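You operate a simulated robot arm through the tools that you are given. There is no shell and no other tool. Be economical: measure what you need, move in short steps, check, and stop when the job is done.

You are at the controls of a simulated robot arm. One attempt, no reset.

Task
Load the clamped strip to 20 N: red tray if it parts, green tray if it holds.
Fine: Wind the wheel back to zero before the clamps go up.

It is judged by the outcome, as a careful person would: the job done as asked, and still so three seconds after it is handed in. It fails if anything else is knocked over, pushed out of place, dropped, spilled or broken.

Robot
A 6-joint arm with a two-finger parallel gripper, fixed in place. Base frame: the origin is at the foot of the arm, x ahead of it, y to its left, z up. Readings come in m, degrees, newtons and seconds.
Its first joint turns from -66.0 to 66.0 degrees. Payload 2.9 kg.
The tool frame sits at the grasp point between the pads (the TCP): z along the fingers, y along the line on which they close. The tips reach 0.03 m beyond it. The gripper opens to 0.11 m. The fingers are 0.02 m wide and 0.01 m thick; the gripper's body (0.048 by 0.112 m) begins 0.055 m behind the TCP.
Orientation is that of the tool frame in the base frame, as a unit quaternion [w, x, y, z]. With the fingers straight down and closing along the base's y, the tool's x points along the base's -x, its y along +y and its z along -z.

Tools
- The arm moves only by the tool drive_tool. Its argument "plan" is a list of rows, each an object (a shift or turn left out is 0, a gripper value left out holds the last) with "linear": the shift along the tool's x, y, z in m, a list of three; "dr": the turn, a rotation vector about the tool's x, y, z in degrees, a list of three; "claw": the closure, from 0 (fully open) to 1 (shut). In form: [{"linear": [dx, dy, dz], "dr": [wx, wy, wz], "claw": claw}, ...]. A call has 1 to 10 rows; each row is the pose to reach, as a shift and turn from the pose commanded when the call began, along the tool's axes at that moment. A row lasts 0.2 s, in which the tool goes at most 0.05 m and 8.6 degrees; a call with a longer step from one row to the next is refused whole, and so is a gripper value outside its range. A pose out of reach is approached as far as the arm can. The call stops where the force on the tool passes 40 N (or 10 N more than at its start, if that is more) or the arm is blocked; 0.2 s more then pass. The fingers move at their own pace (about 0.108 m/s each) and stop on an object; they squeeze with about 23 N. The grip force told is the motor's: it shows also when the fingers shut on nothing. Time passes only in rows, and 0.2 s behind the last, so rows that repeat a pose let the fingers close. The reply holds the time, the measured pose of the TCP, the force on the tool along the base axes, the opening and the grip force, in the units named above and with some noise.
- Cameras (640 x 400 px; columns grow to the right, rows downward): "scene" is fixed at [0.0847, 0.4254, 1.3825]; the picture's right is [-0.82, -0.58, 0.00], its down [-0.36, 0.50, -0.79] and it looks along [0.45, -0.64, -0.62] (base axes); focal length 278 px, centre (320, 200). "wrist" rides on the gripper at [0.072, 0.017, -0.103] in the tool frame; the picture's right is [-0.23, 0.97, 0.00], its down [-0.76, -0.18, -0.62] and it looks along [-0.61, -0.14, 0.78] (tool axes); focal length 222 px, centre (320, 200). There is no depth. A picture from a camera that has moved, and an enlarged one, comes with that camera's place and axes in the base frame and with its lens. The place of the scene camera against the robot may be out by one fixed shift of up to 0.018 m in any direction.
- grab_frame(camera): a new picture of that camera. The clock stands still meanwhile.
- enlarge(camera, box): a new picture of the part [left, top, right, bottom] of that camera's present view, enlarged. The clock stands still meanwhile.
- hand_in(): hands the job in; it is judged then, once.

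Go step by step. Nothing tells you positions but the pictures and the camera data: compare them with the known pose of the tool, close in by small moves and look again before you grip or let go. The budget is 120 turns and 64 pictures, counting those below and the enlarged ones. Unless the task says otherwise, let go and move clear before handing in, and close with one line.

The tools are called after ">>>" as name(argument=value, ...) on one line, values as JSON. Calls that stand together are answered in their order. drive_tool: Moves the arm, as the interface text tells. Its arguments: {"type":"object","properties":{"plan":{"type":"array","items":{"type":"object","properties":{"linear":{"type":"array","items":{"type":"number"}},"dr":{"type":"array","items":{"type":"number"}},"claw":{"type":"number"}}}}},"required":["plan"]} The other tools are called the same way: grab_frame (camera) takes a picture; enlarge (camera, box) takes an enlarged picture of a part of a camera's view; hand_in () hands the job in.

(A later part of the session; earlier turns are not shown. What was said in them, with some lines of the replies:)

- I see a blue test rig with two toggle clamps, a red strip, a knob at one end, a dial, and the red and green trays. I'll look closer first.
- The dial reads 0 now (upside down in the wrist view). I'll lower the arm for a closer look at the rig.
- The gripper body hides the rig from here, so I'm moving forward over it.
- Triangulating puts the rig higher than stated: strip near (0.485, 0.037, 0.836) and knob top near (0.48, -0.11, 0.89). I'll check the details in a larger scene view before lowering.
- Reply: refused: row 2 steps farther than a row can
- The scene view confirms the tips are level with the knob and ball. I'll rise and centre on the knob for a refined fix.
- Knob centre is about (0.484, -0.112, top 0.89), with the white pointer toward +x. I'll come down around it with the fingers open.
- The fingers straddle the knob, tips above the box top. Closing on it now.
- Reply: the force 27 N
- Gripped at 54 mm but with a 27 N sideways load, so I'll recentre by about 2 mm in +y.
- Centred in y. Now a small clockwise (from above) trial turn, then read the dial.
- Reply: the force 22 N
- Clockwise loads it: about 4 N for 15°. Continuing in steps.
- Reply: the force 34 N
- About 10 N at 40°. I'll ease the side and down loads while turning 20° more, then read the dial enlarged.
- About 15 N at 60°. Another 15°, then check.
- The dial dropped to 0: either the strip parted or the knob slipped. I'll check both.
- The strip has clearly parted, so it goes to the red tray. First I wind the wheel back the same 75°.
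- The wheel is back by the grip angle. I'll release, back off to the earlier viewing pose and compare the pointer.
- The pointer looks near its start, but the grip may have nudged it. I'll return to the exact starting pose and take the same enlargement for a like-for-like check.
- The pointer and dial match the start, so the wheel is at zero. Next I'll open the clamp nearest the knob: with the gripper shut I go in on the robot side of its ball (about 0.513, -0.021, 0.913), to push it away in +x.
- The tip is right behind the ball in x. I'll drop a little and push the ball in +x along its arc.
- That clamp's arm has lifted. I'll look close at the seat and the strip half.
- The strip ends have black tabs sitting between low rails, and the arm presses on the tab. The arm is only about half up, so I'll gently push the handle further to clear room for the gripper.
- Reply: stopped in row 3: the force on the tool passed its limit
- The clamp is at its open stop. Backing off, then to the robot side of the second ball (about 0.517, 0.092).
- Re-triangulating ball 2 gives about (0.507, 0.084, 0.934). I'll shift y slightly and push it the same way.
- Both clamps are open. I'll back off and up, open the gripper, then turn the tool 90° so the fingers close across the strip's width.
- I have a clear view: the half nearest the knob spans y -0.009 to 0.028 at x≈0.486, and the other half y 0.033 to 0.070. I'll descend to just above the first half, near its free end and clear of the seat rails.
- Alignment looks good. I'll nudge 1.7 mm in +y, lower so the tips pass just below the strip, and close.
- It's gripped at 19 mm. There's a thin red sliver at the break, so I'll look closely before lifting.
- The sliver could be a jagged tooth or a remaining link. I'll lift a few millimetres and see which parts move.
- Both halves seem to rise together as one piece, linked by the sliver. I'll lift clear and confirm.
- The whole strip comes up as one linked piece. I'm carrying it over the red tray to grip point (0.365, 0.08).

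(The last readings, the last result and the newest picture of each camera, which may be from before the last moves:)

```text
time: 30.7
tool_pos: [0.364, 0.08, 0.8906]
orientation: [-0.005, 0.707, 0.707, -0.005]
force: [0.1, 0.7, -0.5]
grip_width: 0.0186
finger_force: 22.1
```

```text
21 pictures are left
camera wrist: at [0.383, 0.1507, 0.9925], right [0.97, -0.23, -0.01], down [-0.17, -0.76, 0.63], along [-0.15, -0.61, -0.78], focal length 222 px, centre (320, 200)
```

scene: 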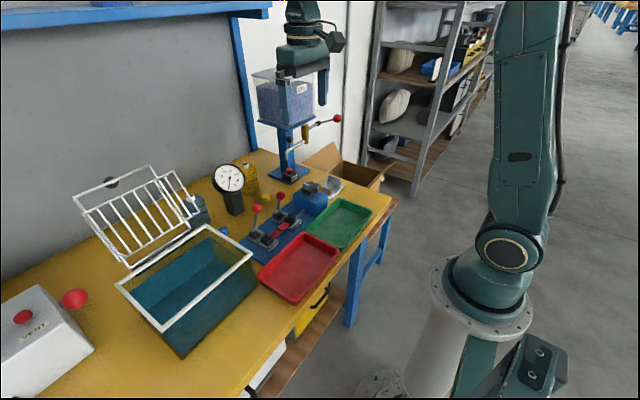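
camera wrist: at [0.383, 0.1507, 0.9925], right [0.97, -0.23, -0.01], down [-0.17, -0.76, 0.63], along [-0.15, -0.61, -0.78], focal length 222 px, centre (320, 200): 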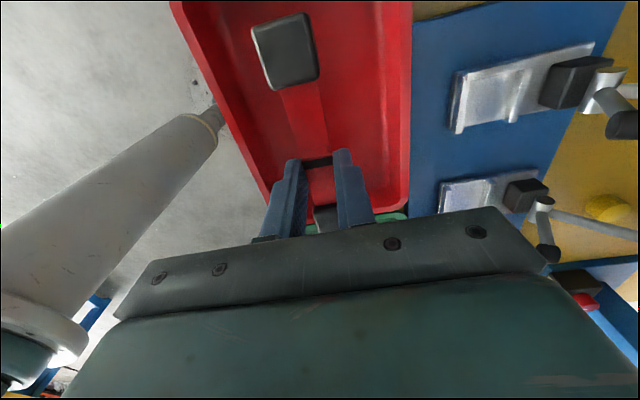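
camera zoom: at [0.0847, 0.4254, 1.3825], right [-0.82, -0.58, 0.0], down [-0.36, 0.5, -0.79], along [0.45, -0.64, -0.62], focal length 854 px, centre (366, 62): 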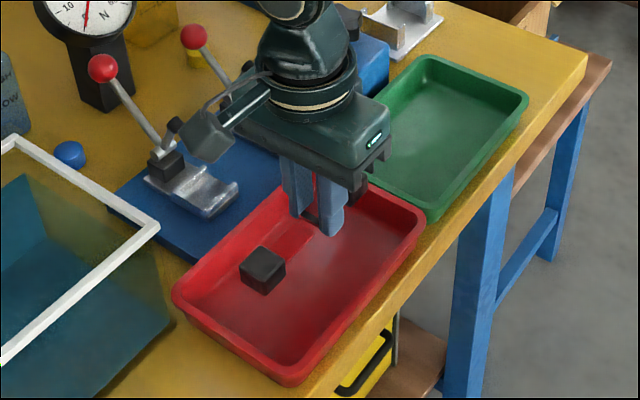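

It's centred over the tray. Lowering gently until it touches.

>>> drive_tool(plan=[{"linear": [0, 0, 0.015]}, {"linear": [0, 0, 0.03]}, {"linear": [0, 0, 0.036]}, {"linear": [0, 0, 0.042]}])

>>> enlarge(camera="scene", box=[230, 180, 380, 310])

```text
time: 31.7
tool_pos: [0.3622, 0.0805, 0.8486]
orientation: [-0.005, 0.707, 0.707, -0.004]
force: [-0.2, -0.9, -1.1]
grip_width: 0.019
finger_force: 22.4
```

```text
3.08 times, centred on (305, 245) of scene
camera zoom: at [0.0848, 0.4254, 1.3825], right [-0.82, -0.58, 0.0], down [-0.36, 0.5, -0.79], along [0.45, -0.64, -0.62], focal length 854 px, centre (366, 62)
```

zoom: 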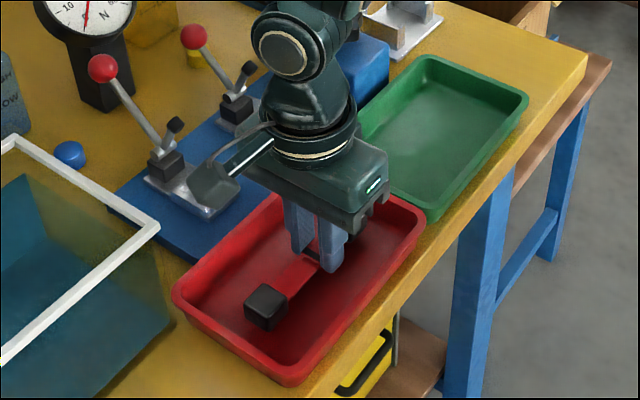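

>>> drive_tool(plan=[{"linear": [0, 0, 0.003]}, {"linear": [0, 0, 0.006]}, {"linear": [0, 0, 0.009]}, {"linear": [0, 0, 0.012]}])

>>> enlarge(camera="scene", box=[250, 210, 340, 290])

```text
time: 32.7
tool_pos: [0.3644, 0.0819, 0.8359]
orientation: [-0.006, 0.707, 0.707, -0.005]
force: [-4.2, -0.5, 19.5]
grip_width: 0.0193
finger_force: 22.4
```

```text
5.00 times, centred on (295, 250) of scene
camera zoom: at [0.0844, 0.4253, 1.3826], right [-0.82, -0.58, 0.0], down [-0.35, 0.5, -0.79], along [0.45, -0.64, -0.62], focal length 1388 px, centre (445, -50)
```

zoom: 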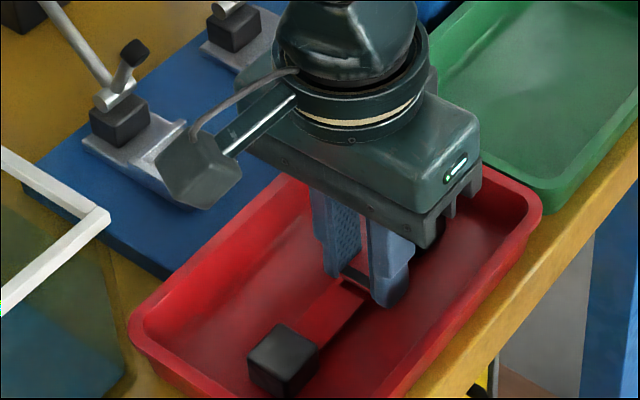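

It's on the tray floor (19 N contact). I'll ease off 1 mm, open and rise clear.

>>> drive_tool(plan=[{"linear": [0, 0, -0.0015]}, {"linear": [0, 0, -0.0015], "claw": 0.6}, {"linear": [0, 0, -0.0015], "claw": 0.5}, {"linear": [0, 0, -0.0015], "claw": 0.5}, {"linear": [0, 0, -0.03]}, {"linear": [0, 0, -0.075]}, {"linear": [0, 0, -0.12]}, {"linear": [0, 0, -0.165]}])

>>> grab_frame(camera="wrist")

>>> enlarge(camera="scene", box=[200, 140, 380, 310])

```text
time: 34.5
tool_pos: [0.366, 0.0817, 1.0017]
orientation: [-0.006, 0.707, 0.707, -0.005]
force: [0.3, -0.1, 0.6]
grip_width: 0.0548
finger_force: 0.1
```

```text
18 pictures are left
camera wrist: at [0.3856, 0.1515, 1.1041], right [0.97, -0.23, -0.01], down [-0.17, -0.76, 0.63], along [-0.15, -0.61, -0.78], focal length 222 px, centre (320, 200)
```

wrist: 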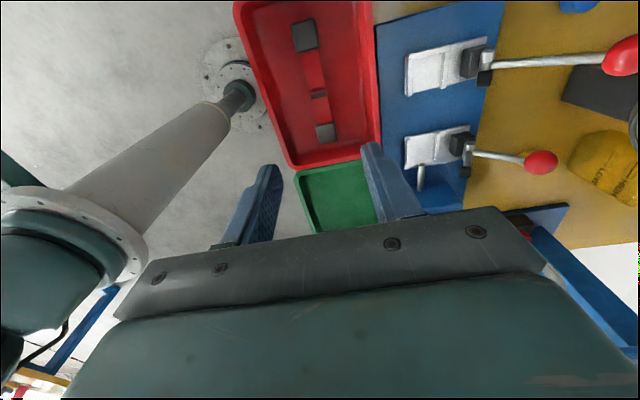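

```text
2.35 times, centred on (290, 225) of scene
camera zoom: at [0.0847, 0.4254, 1.3825], right [-0.82, -0.58, 0.0], down [-0.36, 0.5, -0.79], along [0.45, -0.64, -0.62], focal length 653 px, centre (391, 141)
```

zoom: 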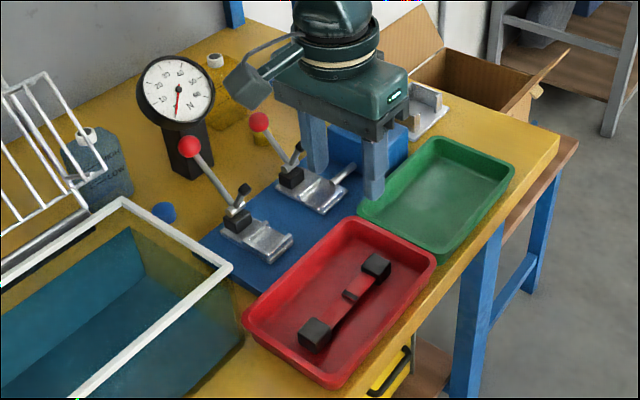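

Both halves lie flat in the red tray, the wheel is at zero, the clamps are open and the arm is clear. Handing in.

>>> hand_in()

```text
The job is handed in.
```

The strip parted before the dial reached 20 N: it read about 15 N, then fell to 0 on the next turn. I wound the wheel back to zero, opened both clamps, and put the two halves, which lifted out together, in the red tray.
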